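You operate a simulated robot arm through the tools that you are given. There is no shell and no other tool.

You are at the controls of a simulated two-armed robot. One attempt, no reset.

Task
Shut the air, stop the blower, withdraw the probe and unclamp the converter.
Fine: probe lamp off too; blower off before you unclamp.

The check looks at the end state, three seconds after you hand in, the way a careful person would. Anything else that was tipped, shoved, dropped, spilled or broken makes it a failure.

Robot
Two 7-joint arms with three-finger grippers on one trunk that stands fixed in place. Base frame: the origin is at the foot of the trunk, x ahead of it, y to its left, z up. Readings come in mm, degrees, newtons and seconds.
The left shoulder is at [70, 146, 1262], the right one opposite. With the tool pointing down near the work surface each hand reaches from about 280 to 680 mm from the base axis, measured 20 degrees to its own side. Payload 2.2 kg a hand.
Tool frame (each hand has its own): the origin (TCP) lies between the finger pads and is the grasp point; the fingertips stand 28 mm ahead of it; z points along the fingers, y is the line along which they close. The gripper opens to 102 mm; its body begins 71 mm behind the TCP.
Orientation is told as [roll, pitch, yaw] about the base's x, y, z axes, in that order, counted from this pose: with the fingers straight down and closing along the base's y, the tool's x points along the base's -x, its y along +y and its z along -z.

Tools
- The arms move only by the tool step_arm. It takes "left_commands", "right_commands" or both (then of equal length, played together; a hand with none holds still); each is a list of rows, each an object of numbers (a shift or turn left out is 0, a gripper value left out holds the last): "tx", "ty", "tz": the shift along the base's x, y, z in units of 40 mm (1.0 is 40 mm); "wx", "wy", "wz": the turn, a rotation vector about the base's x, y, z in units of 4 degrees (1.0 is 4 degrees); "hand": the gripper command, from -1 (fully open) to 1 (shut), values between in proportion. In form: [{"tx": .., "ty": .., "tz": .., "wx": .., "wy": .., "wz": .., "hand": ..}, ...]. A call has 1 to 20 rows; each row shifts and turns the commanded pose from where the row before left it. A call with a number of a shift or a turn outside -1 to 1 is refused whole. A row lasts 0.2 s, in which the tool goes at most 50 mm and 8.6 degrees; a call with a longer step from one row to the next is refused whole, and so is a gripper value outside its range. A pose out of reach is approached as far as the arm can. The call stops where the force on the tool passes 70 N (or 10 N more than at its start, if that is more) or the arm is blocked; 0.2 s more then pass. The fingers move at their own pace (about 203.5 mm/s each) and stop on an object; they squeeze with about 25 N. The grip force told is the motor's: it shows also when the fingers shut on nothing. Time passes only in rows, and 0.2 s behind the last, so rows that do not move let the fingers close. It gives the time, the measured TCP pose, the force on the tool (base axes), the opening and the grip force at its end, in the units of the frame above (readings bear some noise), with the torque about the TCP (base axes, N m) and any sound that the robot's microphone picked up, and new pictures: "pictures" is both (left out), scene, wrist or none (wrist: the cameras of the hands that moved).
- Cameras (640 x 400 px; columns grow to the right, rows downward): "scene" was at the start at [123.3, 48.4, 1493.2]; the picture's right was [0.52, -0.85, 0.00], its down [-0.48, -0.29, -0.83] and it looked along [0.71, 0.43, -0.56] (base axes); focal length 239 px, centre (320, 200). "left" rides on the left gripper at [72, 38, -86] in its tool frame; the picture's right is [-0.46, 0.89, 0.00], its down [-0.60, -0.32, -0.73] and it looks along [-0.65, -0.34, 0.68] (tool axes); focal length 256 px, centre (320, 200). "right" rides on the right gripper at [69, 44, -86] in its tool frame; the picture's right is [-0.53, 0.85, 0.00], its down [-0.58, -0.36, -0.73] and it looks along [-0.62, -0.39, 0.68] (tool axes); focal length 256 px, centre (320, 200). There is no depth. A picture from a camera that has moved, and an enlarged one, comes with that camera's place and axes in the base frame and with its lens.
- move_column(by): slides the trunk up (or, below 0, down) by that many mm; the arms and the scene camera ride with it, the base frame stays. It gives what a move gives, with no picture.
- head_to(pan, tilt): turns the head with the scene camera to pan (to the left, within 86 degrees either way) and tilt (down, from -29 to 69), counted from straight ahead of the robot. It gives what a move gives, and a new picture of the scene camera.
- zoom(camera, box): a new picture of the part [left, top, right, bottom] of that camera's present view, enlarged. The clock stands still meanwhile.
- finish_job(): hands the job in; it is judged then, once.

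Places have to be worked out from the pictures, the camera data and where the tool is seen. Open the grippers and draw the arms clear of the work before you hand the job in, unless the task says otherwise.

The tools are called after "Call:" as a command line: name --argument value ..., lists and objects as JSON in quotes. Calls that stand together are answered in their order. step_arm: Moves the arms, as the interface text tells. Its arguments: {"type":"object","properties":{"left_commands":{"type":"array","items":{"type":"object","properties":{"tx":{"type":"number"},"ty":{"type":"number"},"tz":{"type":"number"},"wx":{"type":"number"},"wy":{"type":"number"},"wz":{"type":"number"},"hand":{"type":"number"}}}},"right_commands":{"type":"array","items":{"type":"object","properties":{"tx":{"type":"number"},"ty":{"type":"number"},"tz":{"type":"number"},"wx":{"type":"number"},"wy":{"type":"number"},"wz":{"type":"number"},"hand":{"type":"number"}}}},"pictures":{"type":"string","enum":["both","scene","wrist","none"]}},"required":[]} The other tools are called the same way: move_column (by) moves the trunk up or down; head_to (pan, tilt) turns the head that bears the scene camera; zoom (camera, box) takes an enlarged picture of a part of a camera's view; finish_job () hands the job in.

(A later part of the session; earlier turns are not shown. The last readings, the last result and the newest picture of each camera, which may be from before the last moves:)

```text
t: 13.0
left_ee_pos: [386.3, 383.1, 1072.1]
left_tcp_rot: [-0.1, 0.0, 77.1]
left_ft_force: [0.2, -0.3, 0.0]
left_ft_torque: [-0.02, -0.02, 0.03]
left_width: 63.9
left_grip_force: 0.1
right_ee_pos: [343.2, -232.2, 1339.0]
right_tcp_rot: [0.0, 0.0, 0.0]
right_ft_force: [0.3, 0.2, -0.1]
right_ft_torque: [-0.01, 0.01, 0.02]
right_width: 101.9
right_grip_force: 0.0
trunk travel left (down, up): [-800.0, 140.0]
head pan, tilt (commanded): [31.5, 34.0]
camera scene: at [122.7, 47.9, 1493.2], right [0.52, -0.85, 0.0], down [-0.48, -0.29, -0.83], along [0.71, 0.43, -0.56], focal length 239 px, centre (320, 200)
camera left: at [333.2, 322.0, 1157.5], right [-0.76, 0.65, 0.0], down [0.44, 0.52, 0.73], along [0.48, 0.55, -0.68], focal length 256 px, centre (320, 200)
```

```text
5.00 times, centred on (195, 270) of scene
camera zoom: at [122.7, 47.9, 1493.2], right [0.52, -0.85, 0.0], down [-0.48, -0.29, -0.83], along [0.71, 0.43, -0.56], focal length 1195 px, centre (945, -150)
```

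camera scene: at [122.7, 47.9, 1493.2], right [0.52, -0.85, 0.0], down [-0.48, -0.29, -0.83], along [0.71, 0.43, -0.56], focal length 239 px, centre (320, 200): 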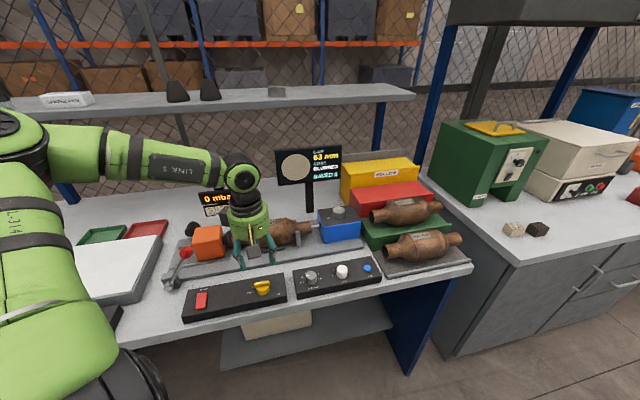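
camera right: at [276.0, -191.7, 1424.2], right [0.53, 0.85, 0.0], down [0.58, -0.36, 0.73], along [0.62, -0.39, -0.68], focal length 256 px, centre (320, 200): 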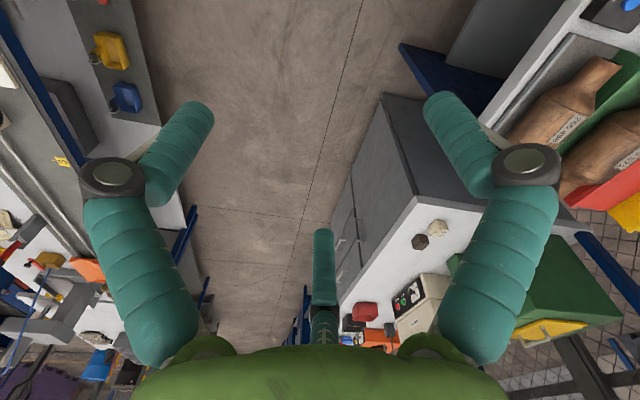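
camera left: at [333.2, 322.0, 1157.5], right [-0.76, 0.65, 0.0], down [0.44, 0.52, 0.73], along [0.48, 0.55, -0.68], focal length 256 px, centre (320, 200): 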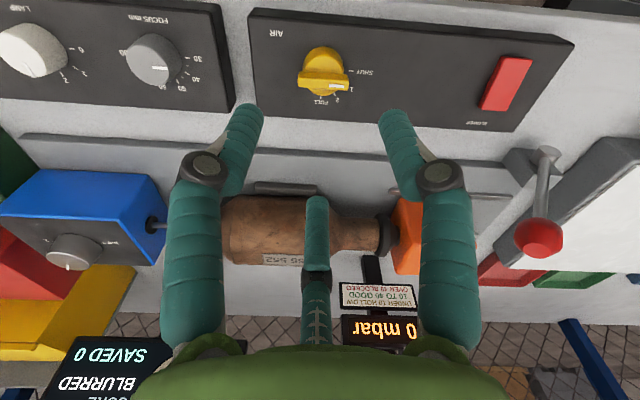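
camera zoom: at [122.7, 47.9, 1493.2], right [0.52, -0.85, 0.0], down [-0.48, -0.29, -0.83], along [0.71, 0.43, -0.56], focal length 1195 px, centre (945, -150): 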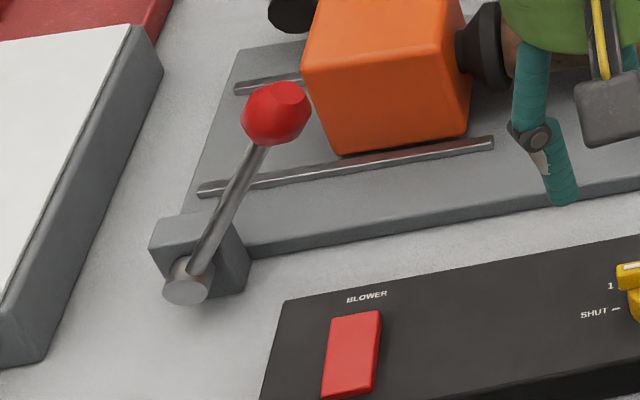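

Triangulating the rocker corners: back end (by the label) is at z≈943, front at ≈937, so it is pressed at the front and I must press the back end, about [289, 507]. The lever ball is near [312, 556, 1044], too close for an upright palm, so I close the fingers, tilt the tool 25° back toward the robot, and move above the rocker.

Call:
step_arm --left_commands '[{"wx": 0.62, "wy": -0.64, "hand": 1}, {"wx": 0.62, "wy": -0.64, "hand": 1}, {"wx": 0.62, "wy": -0.64, "hand": 1}, {"wx": 0.62, "wy": -0.64, "hand": 1}, {"wx": 0.62, "wy": -0.64, "hand": 1}, {"wx": 0.62, "wy": -0.64, "hand": 1}, {"wx": 0.62, "wy": -0.65, "hand": 1}, {"tx": -0.516, "ty": 0.59, "tz": -0.31}, {"tx": -0.516, "ty": 0.59, "tz": -0.31}, {"tx": -0.516, "ty": 0.59, "tz": -0.31}, {"tx": -0.516, "ty": 0.59, "tz": -0.31}, {"tx": -0.516, "ty": 0.59, "tz": -0.31}, {"hand": 1}]' --pictures "both"

Call:
zoom --camera "scene" --box '[150, 220, 270, 320]'

```text
t: 15.8
left_ee_pos: [284.4, 502.6, 1009.6]
left_tcp_rot: [-14.3, -20.8, 79.6]
left_ft_force: [-0.1, -0.1, 0.3]
left_ft_torque: [0.03, 0.02, -0.03]
left_width: 2.1
left_grip_force: 24.9
right_ee_pos: [344.5, -232.1, 1338.3]
right_tcp_rot: [0.1, -0.1, 0.0]
right_ft_force: [-0.2, 0.3, -0.2]
right_ft_torque: [0.03, 0.04, -0.01]
right_width: 101.9
right_grip_force: 0.1
trunk travel left (down, up): [-800.0, 140.0]
head pan, tilt (commanded): [31.5, 34.0]
camera scene: at [123.8, 47.7, 1493.2], right [0.52, -0.85, 0.0], down [-0.48, -0.29, -0.83], along [0.71, 0.43, -0.56], focal length 239 px, centre (320, 200)
camera left: at [209.6, 422.0, 1052.7], right [-0.75, 0.66, -0.04], down [0.18, 0.26, 0.95], along [0.64, 0.71, -0.31], focal length 256 px, centre (320, 200)
```

scene: 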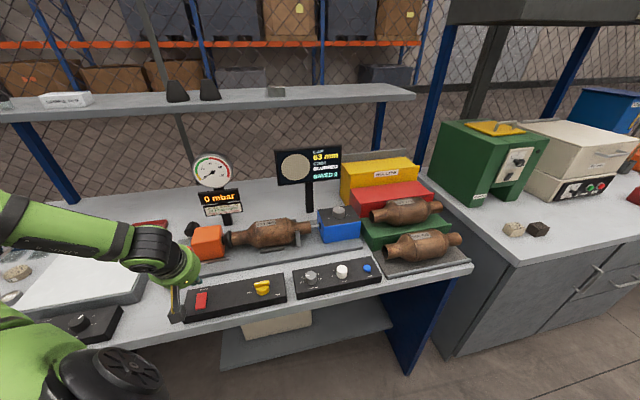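
left: 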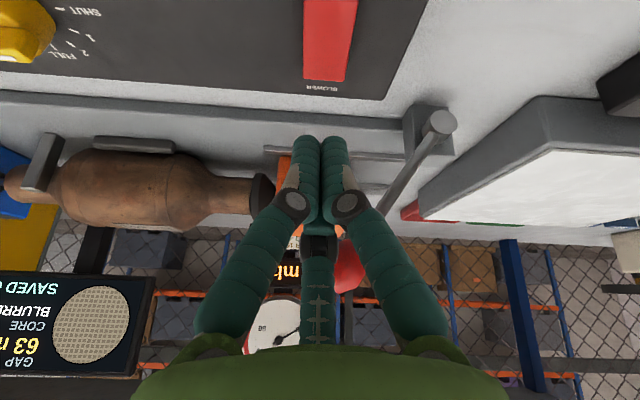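

```text
4.00 times, centred on (210, 270) of scene
camera zoom: at [123.8, 47.7, 1493.2], right [0.52, -0.85, 0.0], down [-0.48, -0.29, -0.83], along [0.71, 0.43, -0.56], focal length 956 px, centre (760, -80)
```

zoom: 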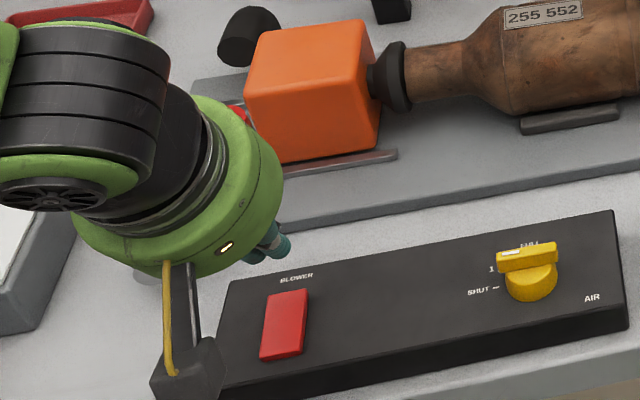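

The closed fingertips line up with the rocker's back end (tip centre ≈[293, 511]). I shift 2 mm toward the robot and descend to just above contact.

Call:
step_arm --left_commands '[{"tx": -0.04, "ty": -0.035, "tz": -0.4, "hand": 1}, {"tz": -0.4, "hand": 1}, {"tz": -0.05, "hand": 1}, {"hand": 1}]' --pictures "both"

Call:
zoom --camera "scene" --box '[170, 250, 250, 320]'

Call:
zoom --camera "left" --box '[260, 40, 400, 180]'

```text
t: 16.8
left_ee_pos: [282.3, 504.3, 974.7]
left_tcp_rot: [-14.3, -20.6, 79.7]
left_ft_force: [0.8, -0.6, 0.6]
left_ft_torque: [0.0, -0.03, -0.02]
left_width: 2.2
left_grip_force: 24.9
right_ee_pos: [345.0, -231.9, 1338.8]
right_tcp_rot: [0.1, 0.0, 0.0]
right_ft_force: [-0.6, 0.3, -0.9]
right_ft_torque: [-0.03, 0.03, 0.0]
right_width: 102.0
right_grip_force: 0.0
trunk travel left (down, up): [-800.0, 140.0]
head pan, tilt (commanded): [31.5, 34.0]
camera scene: at [123.1, 48.5, 1493.2], right [0.52, -0.85, 0.0], down [-0.48, -0.29, -0.83], along [0.71, 0.43, -0.56], focal length 239 px, centre (320, 200)
camera left: at [207.1, 421.1, 1018.4], right [-0.75, 0.66, -0.04], down [0.18, 0.26, 0.95], along [0.63, 0.71, -0.31], focal length 256 px, centre (320, 200)
```

scene: 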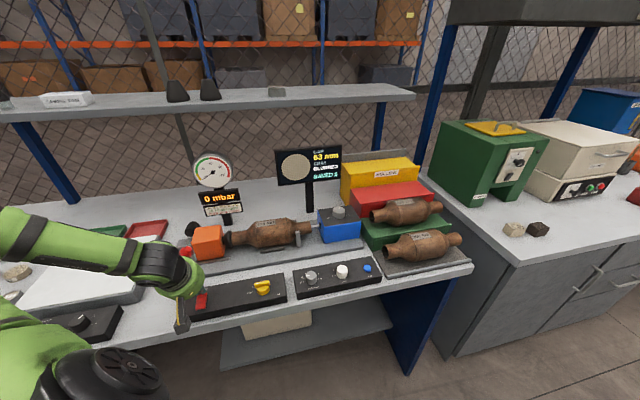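
left: 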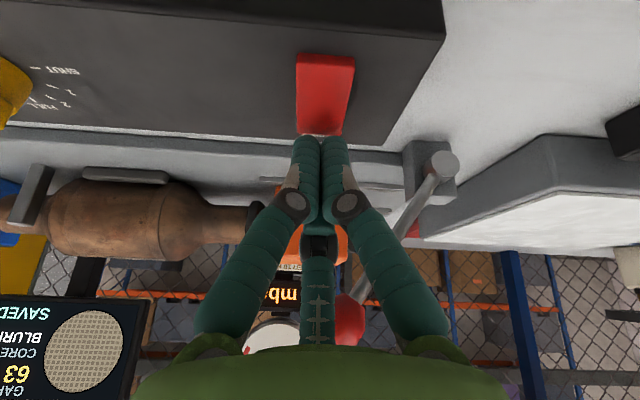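

```text
5.71 times, centred on (210, 285) of scene
camera zoom: at [123.1, 48.5, 1493.2], right [0.52, -0.85, 0.0], down [-0.48, -0.29, -0.83], along [0.71, 0.43, -0.56], focal length 1365 px, centre (949, -286)
```

zoom: 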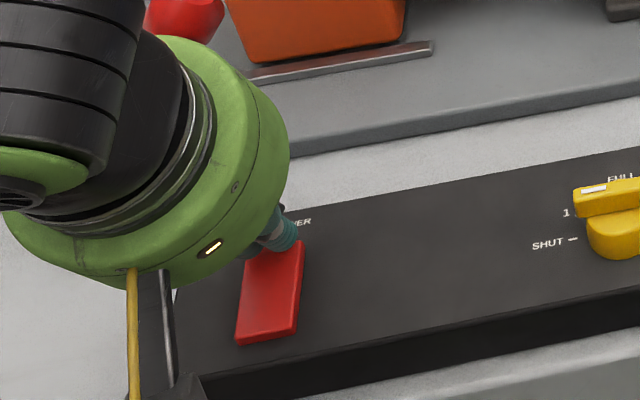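

```text
2.86 times, centred on (330, 110) of left
camera zoom: at [207.1, 421.1, 1018.4], right [-0.75, 0.66, -0.04], down [0.18, 0.26, 0.95], along [0.63, 0.71, -0.31], focal length 731 px, centre (291, 457)
```

zoom: 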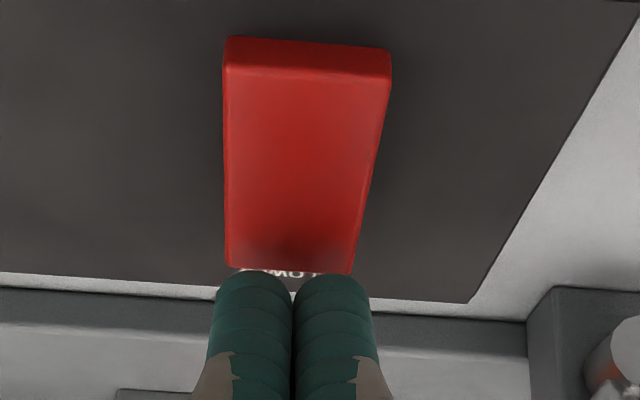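

The tips hover over the very back edge of the rocker. I shift 4 mm toward the robot for a surer contact and press down in 2 mm rows, watching the force.

Call:
step_arm --left_commands '[{"tx": -0.07, "ty": -0.07, "hand": 1}, {"tz": -0.05, "hand": 1}, {"tz": -0.05, "hand": 1}, {"tz": -0.05, "hand": 1}, {"hand": 1}]' --pictures "wrist"

Call:
zoom --camera "left" --box '[260, 40, 400, 180]'

Call:
zoom --camera "scene" --box '[170, 250, 250, 320]'

```text
t: 18.0
left_ee_pos: [278.8, 499.9, 968.9]
left_tcp_rot: [-14.3, -20.8, 79.8]
left_ft_force: [0.4, -0.2, 0.1]
left_ft_torque: [-0.01, 0.02, 0.01]
left_width: 2.0
left_grip_force: 25.0
right_ee_pos: [343.5, -232.1, 1337.4]
right_tcp_rot: [0.0, -0.1, 0.1]
right_ft_force: [-0.3, -0.2, -0.1]
right_ft_torque: [-0.01, -0.01, 0.0]
right_width: 101.9
right_grip_force: 0.0
trunk travel left (down, up): [-800.0, 140.0]
head pan, tilt (commanded): [31.5, 34.0]
camera left: at [203.8, 418.2, 1012.8], right [-0.75, 0.66, -0.04], down [0.18, 0.26, 0.95], along [0.63, 0.71, -0.31], focal length 256 px, centre (320, 200)
```

left: 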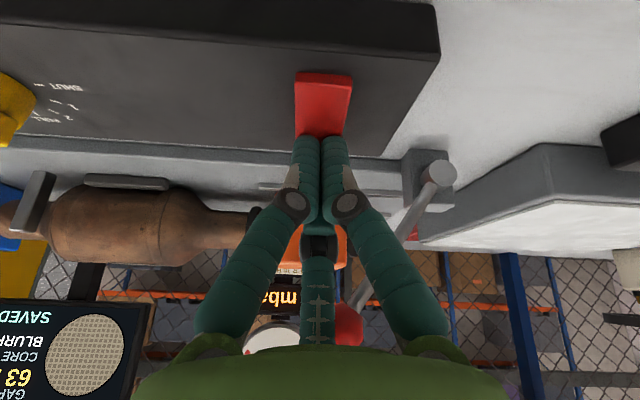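

```text
2.86 times, centred on (330, 110) of left
camera zoom: at [203.8, 418.2, 1012.8], right [-0.75, 0.66, -0.04], down [0.18, 0.26, 0.95], along [0.63, 0.71, -0.31], focal length 731 px, centre (291, 457)
```

zoom: 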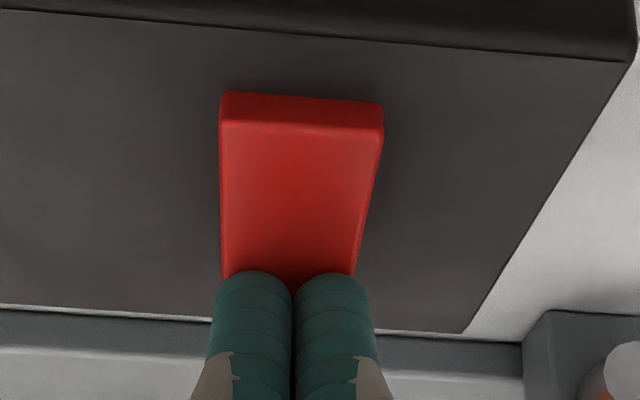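

```text
5.71 times, centred on (210, 285) of scene
camera zoom: at [123.3, 48.4, 1493.2], right [0.52, -0.85, 0.0], down [-0.48, -0.29, -0.83], along [0.71, 0.43, -0.56], focal length 1365 px, centre (949, -286)
```

zoom: 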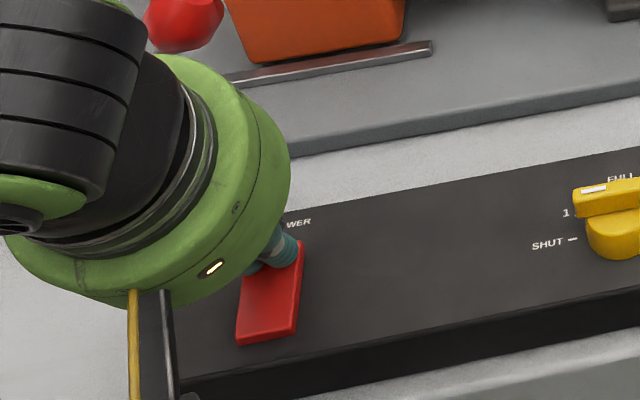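

No contact force yet; the tips are over the back third of the rocker. I keep pressing down in small rows.

Call:
step_arm --left_commands '[{"tz": -0.05, "hand": 1}, {"tz": -0.05, "hand": 1}, {"hand": 1}]' --pictures "none"

Call:
step_arm --left_commands '[{"tz": -0.05, "hand": 1}, {"tz": -0.05, "hand": 1}, {"hand": 1}]' --pictures "wrist"

```text
t: 18.8
left_ee_pos: [279.8, 500.2, 966.8]
left_tcp_rot: [-14.5, -21.0, 79.7]
left_ft_force: [2.3, 5.0, 15.5]
left_ft_torque: [0.12, -0.03, -0.11]
left_width: 2.4
left_grip_force: 24.9
right_ee_pos: [343.0, -233.6, 1338.3]
right_tcp_rot: [0.1, 0.0, 0.1]
right_ft_force: [0.5, 0.9, 0.2]
right_ft_torque: [0.0, 0.0, 0.0]
right_width: 102.2
right_grip_force: 0.0
trunk travel left (down, up): [-800.0, 140.0]
head pan, tilt (commanded): [31.5, 34.0]
```

```text
t: 19.6
left_ee_pos: [279.1, 500.1, 965.6]
left_tcp_rot: [-14.8, -21.5, 79.8]
left_ft_force: [2.2, 9.6, 43.9]
left_ft_torque: [0.44, 0.05, 0.06]
left_width: 6.3
left_grip_force: 31.7
right_ee_pos: [341.2, -236.2, 1338.7]
right_tcp_rot: [0.3, -0.2, 0.0]
right_ft_force: [-0.6, 0.1, -0.4]
right_ft_torque: [-0.03, 0.01, -0.03]
right_width: 101.8
right_grip_force: 0.1
trunk travel left (down, up): [-800.0, 140.0]
head pan, tilt (commanded): [31.5, 34.0]
camera left: at [203.6, 417.7, 1008.2], right [-0.75, 0.66, -0.04], down [0.17, 0.25, 0.95], along [0.64, 0.71, -0.29], focal length 256 px, centre (320, 200)
```

left: 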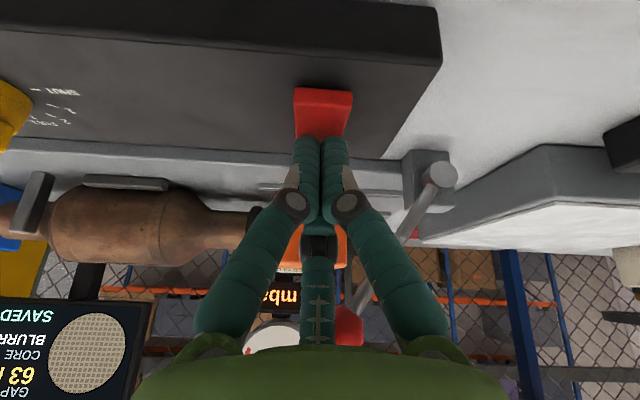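

The force climbed to 44 N with only about 1 mm of give. I look closely at the rocker before pressing any harder.

Call:
zoom --camera "left" --box '[260, 60, 400, 160]'

Call:
zoom --camera "scene" --box '[180, 270, 240, 320]'

```text
4.00 times, centred on (330, 110) of left
camera zoom: at [203.6, 417.7, 1008.2], right [-0.75, 0.66, -0.04], down [0.17, 0.25, 0.95], along [0.64, 0.71, -0.29], focal length 1024 px, centre (280, 560)
```

zoom: 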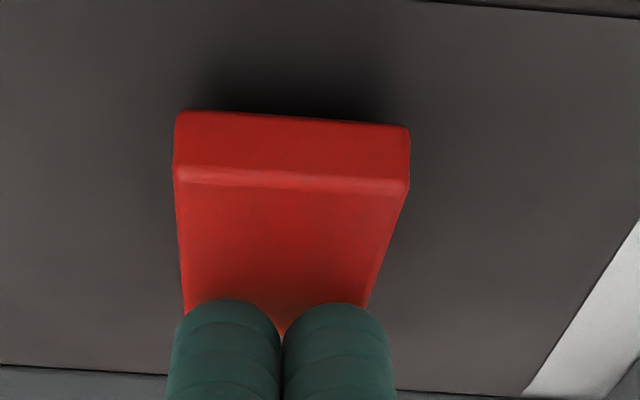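

```text
8.00 times, centred on (210, 295) of scene
camera zoom: at [119.9, 43.7, 1494.0], right [0.52, -0.85, 0.0], down [-0.47, -0.29, -0.83], along [0.71, 0.44, -0.56], focal length 1912 px, centre (1200, -560)
```

zoom: 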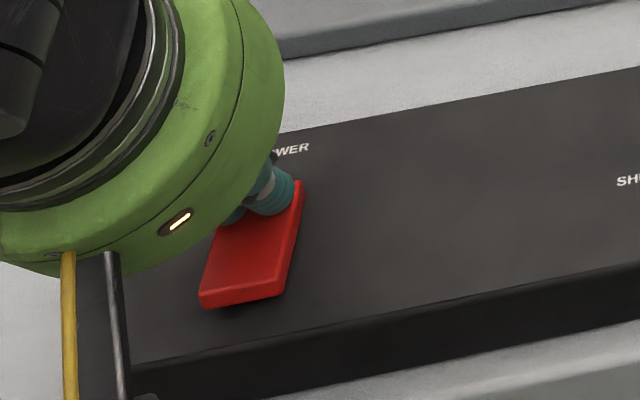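

The rocker has flipped: its front end now stands raised and the back is down. I lift off and back away toward the robot, then verify.

Call:
step_arm --left_commands '[{"tz": 0.3, "hand": 1}, {"tz": 0.7, "hand": 1}, {"tz": 1, "hand": 1}, {"tx": -0.3, "ty": -0.3, "tz": 0.8, "hand": 1}, {"tx": -0.3, "ty": -0.3, "tz": 0.8, "hand": 1}, {"tx": -0.3, "ty": -0.3, "hand": 1}, {"hand": 1}]' --pictures "both"

Call:
zoom --camera "scene" --box '[180, 270, 240, 320]'

Call:
zoom --camera "left" --box '[260, 0, 440, 120]'

```text
t: 21.2
left_ee_pos: [250.7, 478.0, 1106.6]
left_tcp_rot: [-14.2, -20.6, 79.7]
left_ft_force: [0.2, -0.8, 0.3]
left_ft_torque: [0.01, -0.03, 0.0]
left_width: 2.2
left_grip_force: 30.9
left hand out of reach, approached as far as the arm can: row 6
right_ee_pos: [344.2, -231.1, 1337.2]
right_tcp_rot: [-0.1, 0.0, 0.1]
right_ft_force: [-0.5, -0.5, -0.5]
right_ft_torque: [0.0, 0.0, -0.05]
right_width: 101.9
right_grip_force: 0.1
trunk travel left (down, up): [-800.0, 140.0]
head pan, tilt (commanded): [31.5, 34.0]
camera scene: at [124.1, 49.0, 1493.1], right [0.52, -0.85, 0.0], down [-0.48, -0.29, -0.83], along [0.71, 0.43, -0.56], focal length 239 px, centre (320, 200)
camera left: at [176.8, 396.5, 1149.9], right [-0.75, 0.66, -0.04], down [0.18, 0.26, 0.95], along [0.63, 0.71, -0.31], focal length 256 px, centre (320, 200)
```

scene: 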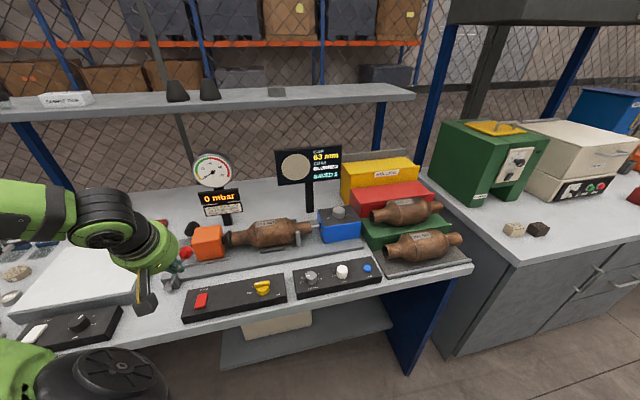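
left: 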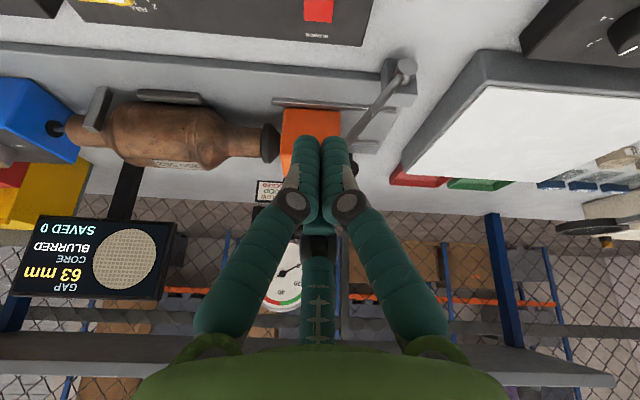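

```text
8.00 times, centred on (210, 295) of scene
camera zoom: at [124.1, 49.0, 1493.1], right [0.52, -0.85, 0.0], down [-0.48, -0.29, -0.83], along [0.71, 0.43, -0.56], focal length 1912 px, centre (1200, -560)
```

zoom: 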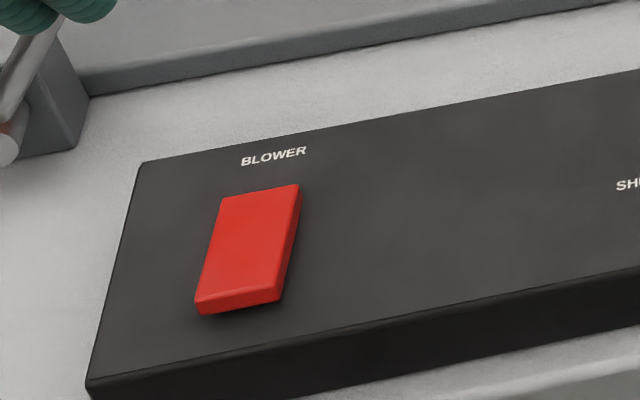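

```text
3.33 times, centred on (350, 60) of left
camera zoom: at [176.8, 396.5, 1149.9], right [-0.75, 0.66, -0.04], down [0.18, 0.26, 0.95], along [0.63, 0.71, -0.31], focal length 853 px, centre (220, 667)
```

zoom: 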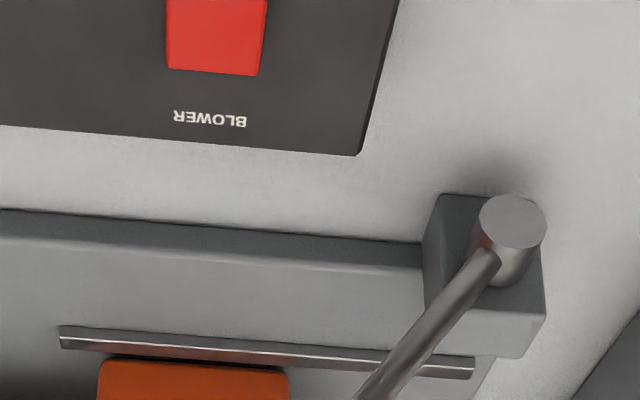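

The blower rocker is now back-down/front-up (flipped from its running state). The lamp knob works out at axis [544, 227], panel z≈929, pointer at 2 with "0" 90° counter-clockwise. I untilt, bring the yaw back and travel there at height.

Call:
step_arm --left_commands '[{"tx": 0.65, "ty": -0.55, "tz": 0.1, "wx": -0.62, "wy": 0.64, "hand": -0.1}, {"tx": 0.65, "ty": -0.55, "wx": -0.62, "wy": 0.64, "hand": -0.1}, {"tx": 0.65, "ty": -0.55, "wx": -0.62, "wy": 0.64}, {"tx": 0.65, "ty": -0.55, "wx": -0.62, "wy": 0.64}, {"tx": 0.65, "ty": -0.55, "wx": -0.62, "wy": 0.64}, {"tx": 0.65, "ty": -0.55, "wx": -0.62, "wy": 0.64}, {"tx": 0.65, "ty": -0.55, "wx": -0.62, "wy": 0.65}, {"tx": 0.65, "ty": -0.55, "wz": -1}, {"tx": 0.65, "ty": -0.55, "wz": -1}, {"tx": 0.65, "ty": -0.55, "wz": -1}, {"tx": 0.65, "ty": -0.55, "wz": -1}, {"wz": -1}, {"wz": -1}, {"wz": -1}, {"wz": -1}, {"wz": -1}, {"wz": -1}, {"wz": -1}, {"wz": -1}, {"wz": -1}]' --pictures "both"

```text
t: 25.4
left_ee_pos: [538.6, 234.7, 1110.6]
left_tcp_rot: [0.1, -0.1, 25.0]
left_ft_force: [-0.2, -0.5, -0.3]
left_ft_torque: [-0.02, -0.01, 0.03]
left_width: 56.0
left_grip_force: 0.1
right_ee_pos: [343.7, -231.0, 1338.0]
right_tcp_rot: [0.0, 0.0, 0.0]
right_ft_force: [-0.2, -0.6, 0.1]
right_ft_torque: [0.01, -0.02, -0.05]
right_width: 102.0
right_grip_force: 0.0
trunk travel left (down, up): [-800.0, 140.0]
head pan, tilt (commanded): [31.5, 34.0]
camera scene: at [123.4, 48.4, 1493.2], right [0.52, -0.85, 0.0], down [-0.48, -0.29, -0.83], along [0.71, 0.43, -0.56], focal length 239 px, centre (320, 200)
camera left: at [456.9, 239.2, 1196.2], right [0.05, 1.0, 0.0], down [0.68, -0.03, 0.73], along [0.73, -0.03, -0.68], focal length 256 px, centre (320, 200)
```

scene: 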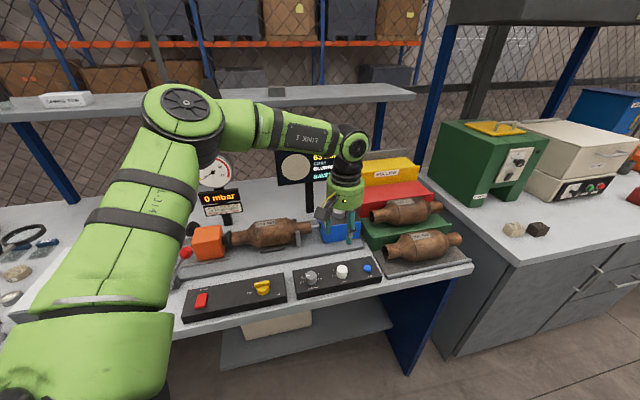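
left: 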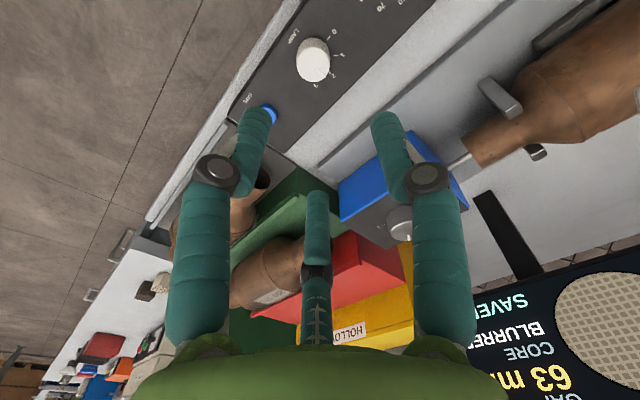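

I zoom the wrist camera on the lamp knob to refine its place and the pointer.

Call:
zoom --camera "left" --box '[260, 10, 380, 110]'

Call:
zoom --camera "scene" --box '[290, 240, 390, 310]'

Call:
zoom --camera "left" --box '[330, 120, 480, 260]'

```text
4.00 times, centred on (320, 60) of left
camera zoom: at [456.9, 239.2, 1196.2], right [0.05, 1.0, 0.0], down [0.68, -0.03, 0.73], along [0.73, -0.03, -0.68], focal length 1024 px, centre (320, 760)
```

zoom: 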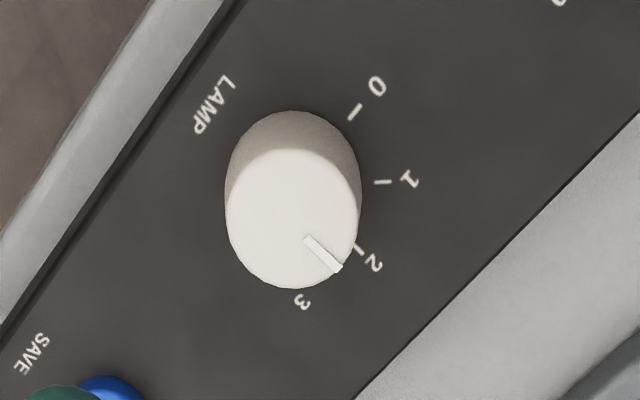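

```text
5.71 times, centred on (340, 275) of scene
camera zoom: at [123.4, 48.4, 1493.2], right [0.52, -0.85, 0.0], down [-0.48, -0.29, -0.83], along [0.71, 0.43, -0.56], focal length 1365 px, centre (206, -229)
```

zoom: 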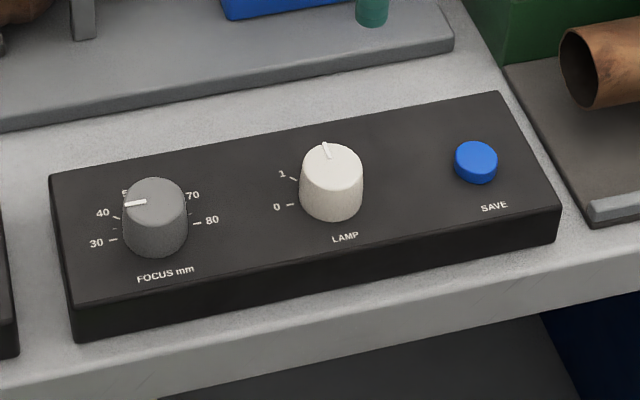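

```text
2.86 times, centred on (405, 190) of left
camera zoom: at [456.9, 239.2, 1196.2], right [0.05, 1.0, 0.0], down [0.68, -0.03, 0.73], along [0.73, -0.03, -0.68], focal length 731 px, centre (77, 229)
```

zoom: 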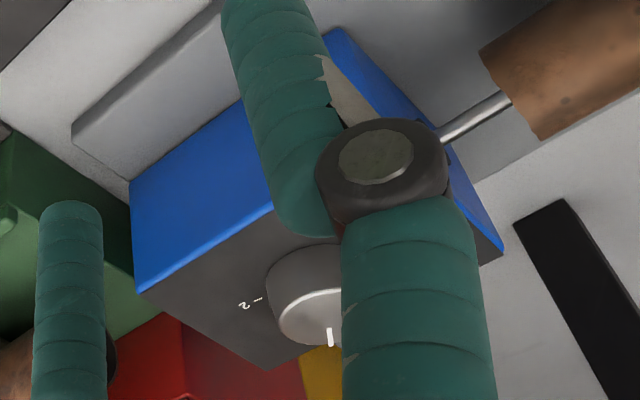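

Refined: lamp knob axis ≈[543, 229], top ≈950, pointer on 2, "0" at 135°. I set yaw to 0, centre and come down to just above it.

Call:
step_arm --left_commands '[{"tx": 0.11, "ty": -0.14, "wz": -1, "hand": -0.1}, {"wz": -1}, {"wz": -1}, {"wz": -1, "tz": -0.7}, {"wz": -1, "tz": -0.7}, {"wz": -1, "tz": -0.7}, {"wz": -0.25, "tz": -0.6}, {"hand": -0.1}]' --pictures "both"

Call:
zoom --camera "left" --box '[240, 50, 400, 170]'

```text
t: 27.2
left_ee_pos: [532.6, 235.2, 1008.5]
left_tcp_rot: [-0.1, -0.1, -0.1]
left_ft_force: [0.6, 0.4, -0.5]
left_ft_torque: [0.03, -0.01, 0.02]
left_width: 56.0
left_grip_force: 0.0
left hand out of reach, approached as far as the arm can: row 7
right_ee_pos: [345.2, -231.8, 1338.7]
right_tcp_rot: [0.0, -0.1, 0.0]
right_ft_force: [-0.4, 0.7, 0.2]
right_ft_torque: [0.04, 0.01, 0.02]
right_width: 102.2
right_grip_force: 0.0
trunk travel left (down, up): [-800.0, 140.0]
head pan, tilt (commanded): [31.5, 34.0]
camera scene: at [123.3, 48.3, 1493.2], right [0.52, -0.85, 0.0], down [-0.48, -0.29, -0.83], along [0.71, 0.43, -0.56], focal length 239 px, centre (320, 200)
camera left: at [461.2, 273.1, 1093.9], right [0.46, 0.89, 0.0], down [0.6, -0.32, 0.73], along [0.65, -0.34, -0.68], focal length 256 px, centre (320, 200)
```

scene: 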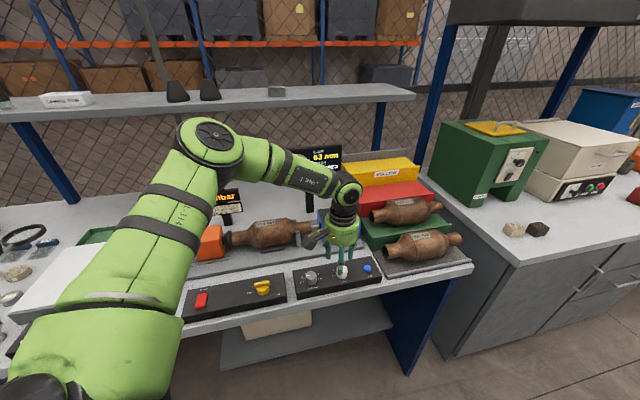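
left: 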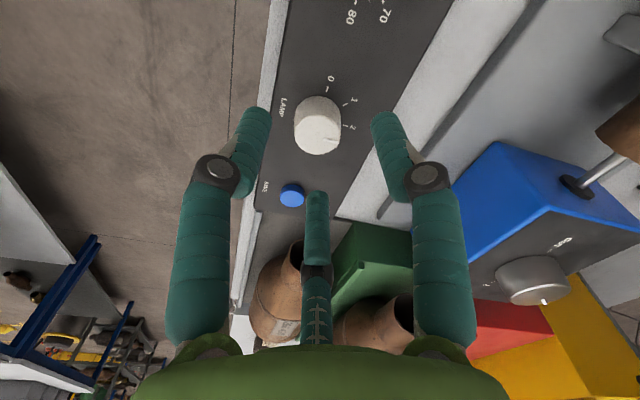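

```text
3.33 times, centred on (320, 110) of left
camera zoom: at [461.2, 273.1, 1093.9], right [0.46, 0.89, 0.0], down [0.6, -0.32, 0.73], along [0.65, -0.34, -0.68], focal length 853 px, centre (320, 500)
```

zoom: 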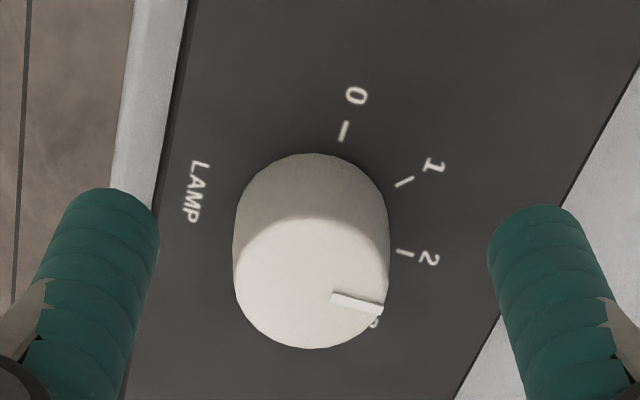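

The arm stopped short (x 532.6 instead of 543) at yaw 0. I test whether that limit depends on the hand's yaw by turning +32° in place.

Call:
step_arm --left_commands '[{"wz": 1}, {"wz": 1}, {"wz": 1}, {"wz": 1}, {"wz": 1}, {"wz": 1}, {"wz": 1}, {"wz": 1}, {"hand": -0.1}]' --pictures "none"

Call:
step_arm --left_commands '[{"tx": 0.2, "ty": -0.14}, {"hand": -0.1}]' --pictures "none"

```text
t: 29.2
left_ee_pos: [534.4, 235.5, 1008.8]
left_tcp_rot: [0.0, -0.1, 32.1]
left_ft_force: [0.3, -0.3, 0.1]
left_ft_torque: [0.0, -0.01, 0.01]
left_width: 56.3
left_grip_force: 0.1
right_ee_pos: [344.2, -232.0, 1338.6]
right_tcp_rot: [-0.1, -0.1, 0.1]
right_ft_force: [0.8, -0.1, -0.4]
right_ft_torque: [0.01, 0.0, -0.04]
right_width: 101.8
right_grip_force: 0.1
trunk travel left (down, up): [-800.0, 140.0]
head pan, tilt (commanded): [31.5, 34.0]
```

```text
t: 29.8
left_ee_pos: [535.9, 232.6, 1011.2]
left_tcp_rot: [-0.1, -0.1, 32.0]
left_ft_force: [0.2, 0.7, -0.2]
left_ft_torque: [0.02, 0.0, -0.02]
left_width: 55.7
left_grip_force: 0.0
left hand out of reach, approached as far as the arm can: row 1
right_ee_pos: [344.1, -232.1, 1338.2]
right_tcp_rot: [0.0, 0.0, 0.0]
right_ft_force: [-0.1, 0.4, 0.7]
right_ft_torque: [0.0, 0.0, 0.01]
right_width: 102.1
right_grip_force: 0.0
trunk travel left (down, up): [-800.0, 140.0]
head pan, tilt (commanded): [31.5, 34.0]
```

Moving outward pushes the hand up, so the shoulder is too high for this reach. I raise the left hand 200 mm and then lower the trunk by 200 mm.

Call:
step_arm --left_commands '[{"tz": 1, "tx": -0.1}, {"tz": 1, "tx": -0.1}, {"tz": 1, "tx": -0.1}, {"tz": 1, "tx": -0.1}, {"tz": 1, "tx": -0.1}, {"hand": -0.1}]' --pictures "scene"

```text
t: 31.2
left_ee_pos: [516.2, 231.3, 1211.6]
left_tcp_rot: [-0.1, 0.0, 32.0]
left_ft_force: [0.2, -0.2, 0.8]
left_ft_torque: [-0.01, 0.01, 0.01]
left_width: 56.4
left_grip_force: 0.0
right_ee_pos: [344.3, -231.3, 1337.8]
right_tcp_rot: [0.0, 0.0, 0.1]
right_ft_force: [0.7, 0.9, -0.2]
right_ft_torque: [0.01, 0.06, -0.03]
right_width: 102.4
right_grip_force: 0.1
trunk travel left (down, up): [-800.0, 140.0]
head pan, tilt (commanded): [31.5, 34.0]
camera scene: at [124.0, 48.7, 1493.1], right [0.52, -0.85, 0.0], down [-0.48, -0.29, -0.83], along [0.71, 0.43, -0.56], focal length 239 px, centre (320, 200)
```

scene: 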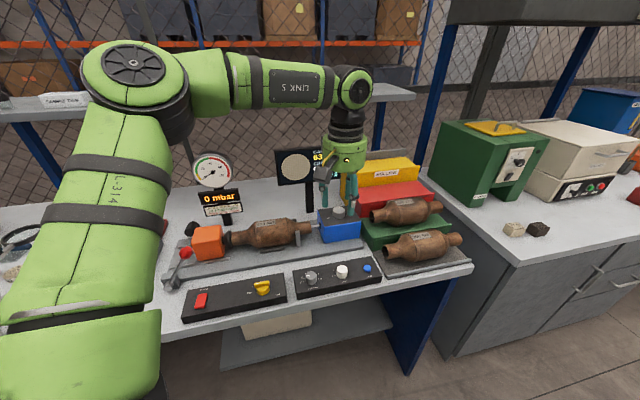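

The space below the hand is clear (fingertips would end near z≈1003 over the lamp panel), so I lower the trunk by 180 mm.

Call:
move_column --by -180

Call:
head_to --pan 31.5 --tilt 30

```text
t: 33.2
left_ee_pos: [516.0, 231.3, 1031.2]
left_tcp_rot: [0.0, 0.0, 31.9]
left_ft_force: [-0.3, -0.4, 0.4]
left_ft_torque: [0.04, 0.02, -0.01]
left_width: 56.1
left_grip_force: 0.1
right_ee_pos: [343.9, -231.0, 1158.5]
right_tcp_rot: [0.0, -0.1, 0.0]
right_ft_force: [-0.7, -0.6, -0.3]
right_ft_torque: [0.03, -0.01, -0.03]
right_width: 102.1
right_grip_force: 0.0
trunk travel left (down, up): [-620.0, 320.0]
head pan, tilt (commanded): [31.5, 34.0]
```

```text
t: 33.9
left_ee_pos: [516.4, 231.1, 1032.2]
left_tcp_rot: [0.0, 0.0, 32.0]
left_ft_force: [-0.1, -0.6, -0.7]
left_ft_torque: [-0.01, 0.01, -0.01]
left_width: 56.3
left_grip_force: 0.1
right_ee_pos: [343.9, -231.1, 1159.1]
right_tcp_rot: [0.0, 0.1, 0.0]
right_ft_force: [-1.5, -0.2, -0.1]
right_ft_torque: [0.01, -0.02, 0.01]
right_width: 102.1
right_grip_force: 0.0
trunk travel left (down, up): [-620.0, 320.0]
head pan, tilt (commanded): [31.5, 30.0]
camera scene: at [124.8, 49.3, 1319.4], right [0.52, -0.85, 0.0], down [-0.43, -0.26, -0.87], along [0.74, 0.45, -0.5], focal length 239 px, centre (320, 200)
```

scene: 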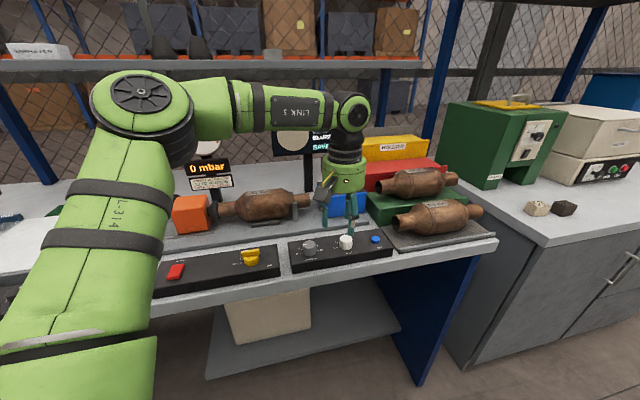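

Trunk is lowered; the hand is at [516, 231, 1032]. I turn to yaw 0 and move over the lamp knob at [543, 229], then check.

Call:
step_arm --left_commands '[{"tx": 0.2, "wz": -1}, {"tx": 0.2, "wz": -1}, {"tx": 0.2, "wz": -1}, {"tx": 0.06, "ty": -0.05, "wz": -1}, {"wz": -1}, {"wz": -1}, {"wz": -1, "tz": -0.3}, {"wz": -1, "tz": -0.3}, {"hand": -0.1}]' --pictures "both"

Call:
zoom --camera "left" --box '[240, 50, 400, 170]'

```text
t: 35.9
left_ee_pos: [542.8, 230.6, 1007.6]
left_tcp_rot: [0.0, 0.0, 0.0]
left_ft_force: [-1.0, -0.3, 0.1]
left_ft_torque: [0.05, 0.01, -0.01]
left_width: 56.4
left_grip_force: 0.1
right_ee_pos: [344.6, -231.7, 1159.0]
right_tcp_rot: [0.0, 0.0, 0.1]
right_ft_force: [-0.1, -0.4, -0.5]
right_ft_torque: [-0.02, 0.0, 0.0]
right_width: 102.0
right_grip_force: 0.1
trunk travel left (down, up): [-620.0, 320.0]
head pan, tilt (commanded): [31.5, 30.0]
camera scene: at [124.8, 49.3, 1319.5], right [0.52, -0.85, 0.0], down [-0.43, -0.26, -0.87], along [0.74, 0.45, -0.5], focal length 239 px, centre (320, 200)
camera left: at [469.1, 268.6, 1093.2], right [0.47, 0.89, 0.0], down [0.6, -0.32, 0.73], along [0.65, -0.34, -0.68], focal length 256 px, centre (320, 200)
```

scene: 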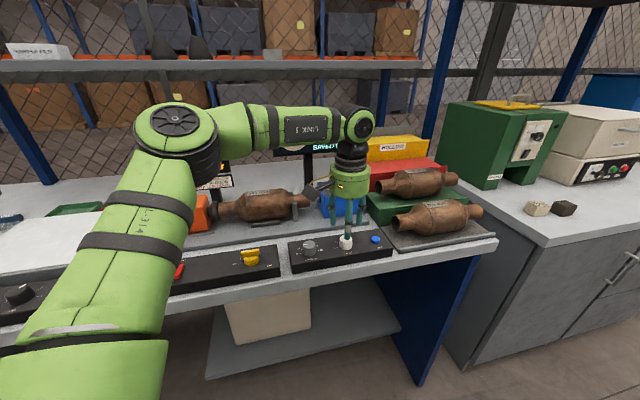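
left: 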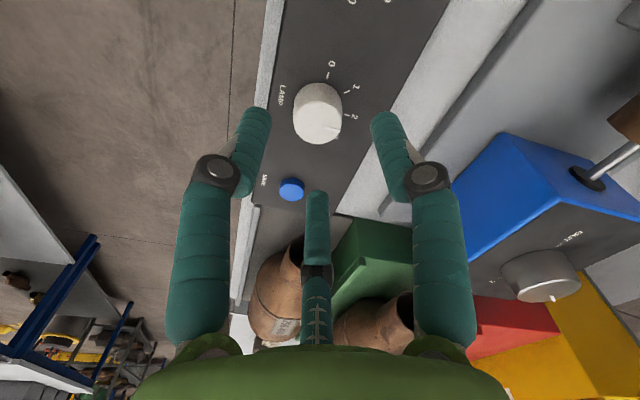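

```text
3.33 times, centred on (320, 110) of left
camera zoom: at [469.1, 268.6, 1093.2], right [0.47, 0.89, 0.0], down [0.6, -0.32, 0.73], along [0.65, -0.34, -0.68], focal length 853 px, centre (320, 500)
```

zoom: 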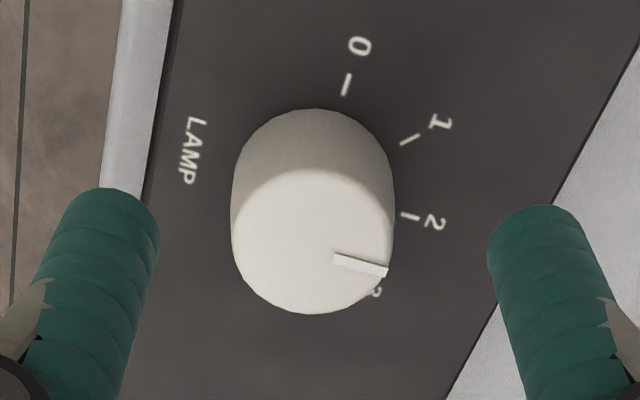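

Knob top is centred on the tool axis. I descend around it to TCP z≈963 and close.

Call:
step_arm --left_commands '[{"tz": -0.4, "hand": -0.1}, {"tz": -0.4}, {"tz": -0.3}, {"hand": -0.1}, {"hand": 0.4}, {"hand": 1}, {"hand": 1}, {"hand": 1}]' --pictures "both"

Call:
zoom --camera "scene" --box '[300, 200, 400, 280]'

```text
t: 37.6
left_ee_pos: [541.1, 229.5, 963.0]
left_tcp_rot: [-0.1, 0.0, 0.0]
left_ft_force: [-0.8, -7.7, -2.9]
left_ft_torque: [-0.82, -0.16, -0.01]
left_width: 30.4
left_grip_force: 45.1
right_ee_pos: [344.7, -232.8, 1159.1]
right_tcp_rot: [0.1, 0.0, 0.0]
right_ft_force: [-0.3, 0.1, -0.5]
right_ft_torque: [0.0, -0.02, 0.01]
right_width: 102.0
right_grip_force: 0.1
trunk travel left (down, up): [-620.0, 320.0]
head pan, tilt (commanded): [31.5, 30.0]
camera scene: at [125.1, 47.9, 1319.4], right [0.52, -0.85, 0.0], down [-0.43, -0.26, -0.87], along [0.74, 0.45, -0.5], focal length 239 px, centre (320, 200)
camera left: at [469.5, 267.3, 1049.1], right [0.47, 0.89, 0.0], down [0.6, -0.32, 0.73], along [0.65, -0.34, -0.68], focal length 256 px, centre (320, 200)
```

scene: 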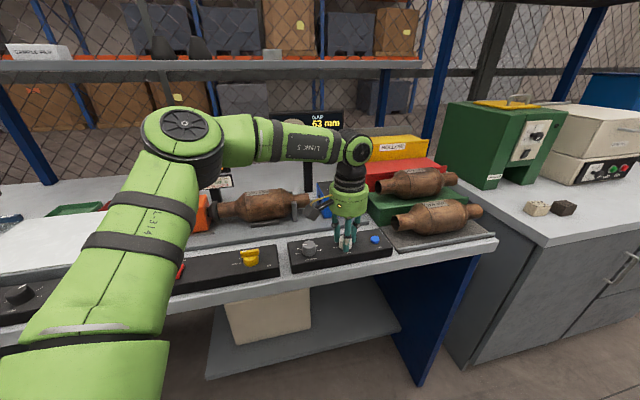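
left: 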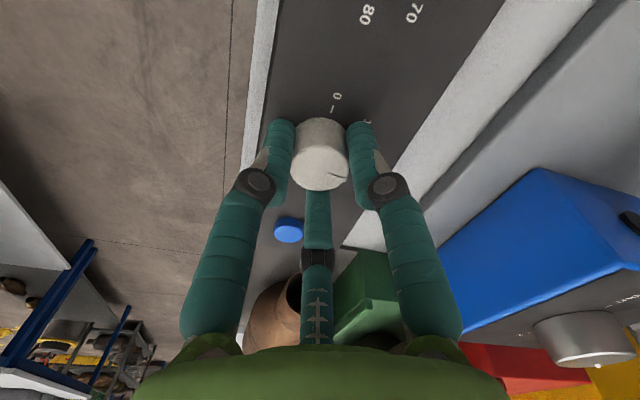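

```text
5.00 times, centred on (350, 240) of scene
camera zoom: at [125.1, 47.9, 1319.4], right [0.52, -0.85, 0.0], down [-0.43, -0.26, -0.87], along [0.74, 0.45, -0.5], focal length 1195 px, centre (170, 0)
```

zoom: 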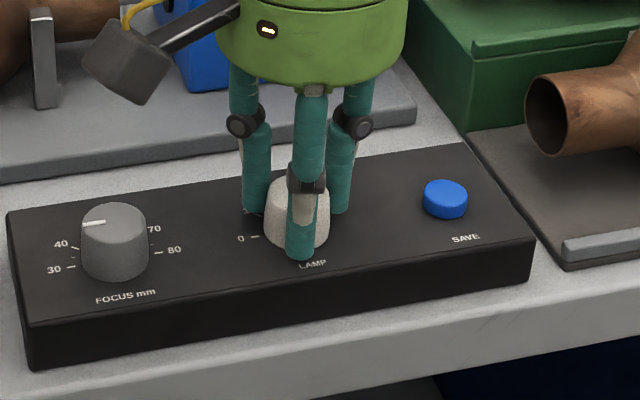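

Gripped (30.4 mm). I turn counter-clockwise 48° first, with a tiny −y relief, and check.

Call:
step_arm --left_commands '[{"ty": -0.03, "wz": 1, "hand": 1}, {"wz": 1}, {"wz": 1}, {"wz": 1}, {"wz": 1}, {"wz": 1}, {"wz": 1}, {"wz": 1}, {"wz": 1}, {"wz": 1}, {"wz": 1}, {"wz": 1}]' --pictures "wrist"

Call:
zoom --camera "scene" --box '[300, 200, 400, 280]'

```text
t: 40.2
left_ee_pos: [542.6, 228.2, 962.5]
left_tcp_rot: [0.0, 0.0, 48.1]
left_ft_force: [-3.7, -0.2, -5.7]
left_ft_torque: [0.37, -0.3, 0.03]
left_width: 30.4
left_grip_force: 44.7
right_ee_pos: [343.6, -232.2, 1158.8]
right_tcp_rot: [0.0, 0.0, 0.0]
right_ft_force: [-0.1, 0.2, -0.2]
right_ft_torque: [0.02, -0.02, 0.02]
right_width: 102.0
right_grip_force: 0.1
trunk travel left (down, up): [-620.0, 320.0]
head pan, tilt (commanded): [31.5, 30.0]
camera left: at [465.2, 200.6, 1049.3], right [-0.35, 0.94, 0.0], down [0.64, 0.24, 0.73], along [0.68, 0.26, -0.68], focal length 256 px, centre (320, 200)
```

left: 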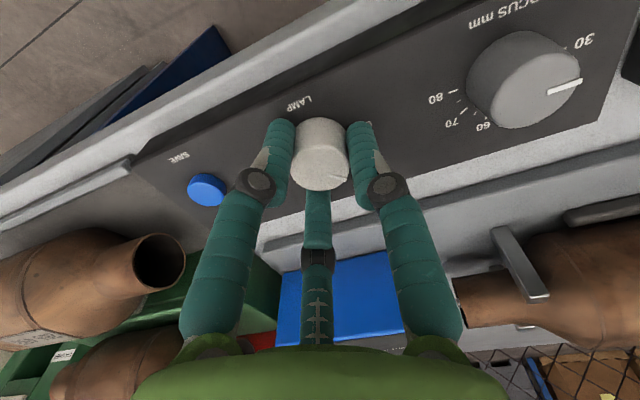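

```text
5.00 times, centred on (350, 240) of scene
camera zoom: at [124.8, 49.6, 1319.4], right [0.52, -0.85, 0.0], down [-0.43, -0.26, -0.87], along [0.74, 0.45, -0.5], focal length 1195 px, centre (170, 0)
```

zoom: 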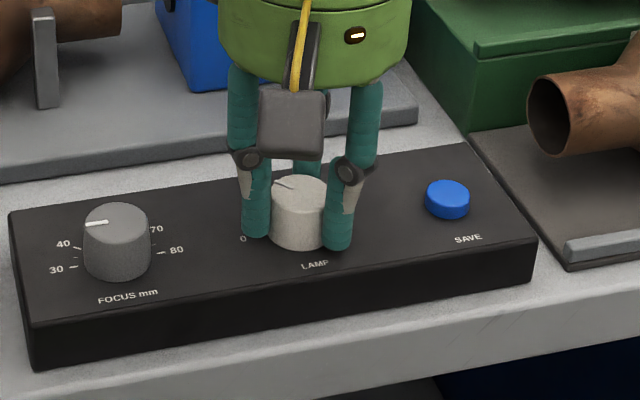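

The lamp knob is following (now about at 1). I turn a further 42° to reach 0.

Call:
step_arm --left_commands '[{"wz": 1, "hand": 1}, {"wz": 1}, {"wz": 1}, {"wz": 1}, {"wz": 1}, {"wz": 1}, {"wz": 1}, {"wz": 1}, {"wz": 1}, {"wz": 1}, {"wz": 0.7}, {"hand": 1}]' --pictures "wrist"

Call:
zoom --camera "scene" --box '[300, 200, 400, 280]'

```text
t: 42.9
left_ee_pos: [541.4, 228.8, 964.0]
left_tcp_rot: [0.0, 0.0, 91.0]
left_ft_force: [-7.5, -3.1, -7.8]
left_ft_torque: [-0.28, 0.32, 0.03]
left_width: 30.5
left_grip_force: 44.5
right_ee_pos: [343.5, -232.0, 1159.9]
right_tcp_rot: [0.0, 0.0, 0.0]
right_ft_force: [-0.1, -0.3, 0.0]
right_ft_torque: [0.03, 0.0, 0.0]
right_width: 102.0
right_grip_force: 0.0
trunk travel left (down, up): [-620.0, 320.0]
head pan, tilt (commanded): [31.5, 30.0]
camera left: at [504.8, 156.0, 1049.3], right [-0.89, 0.45, 0.0], down [0.31, 0.61, 0.73], along [0.33, 0.65, -0.68], focal length 256 px, centre (320, 200)
```

left: 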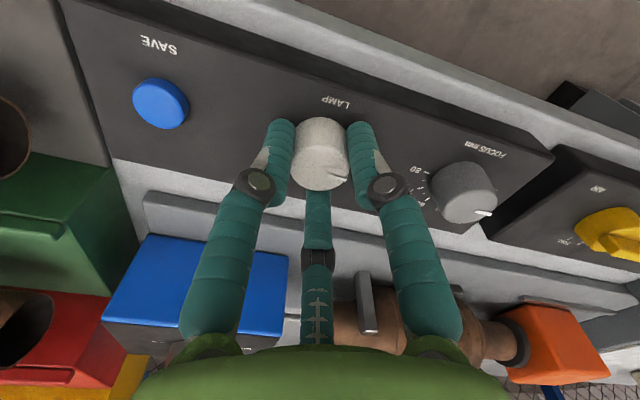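

```text
5.00 times, centred on (350, 240) of scene
camera zoom: at [124.4, 49.5, 1319.5], right [0.52, -0.85, 0.0], down [-0.43, -0.26, -0.87], along [0.74, 0.45, -0.5], focal length 1195 px, centre (170, 0)
```

zoom: 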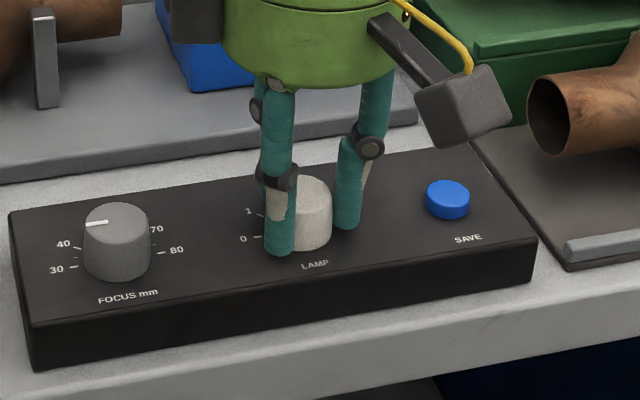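

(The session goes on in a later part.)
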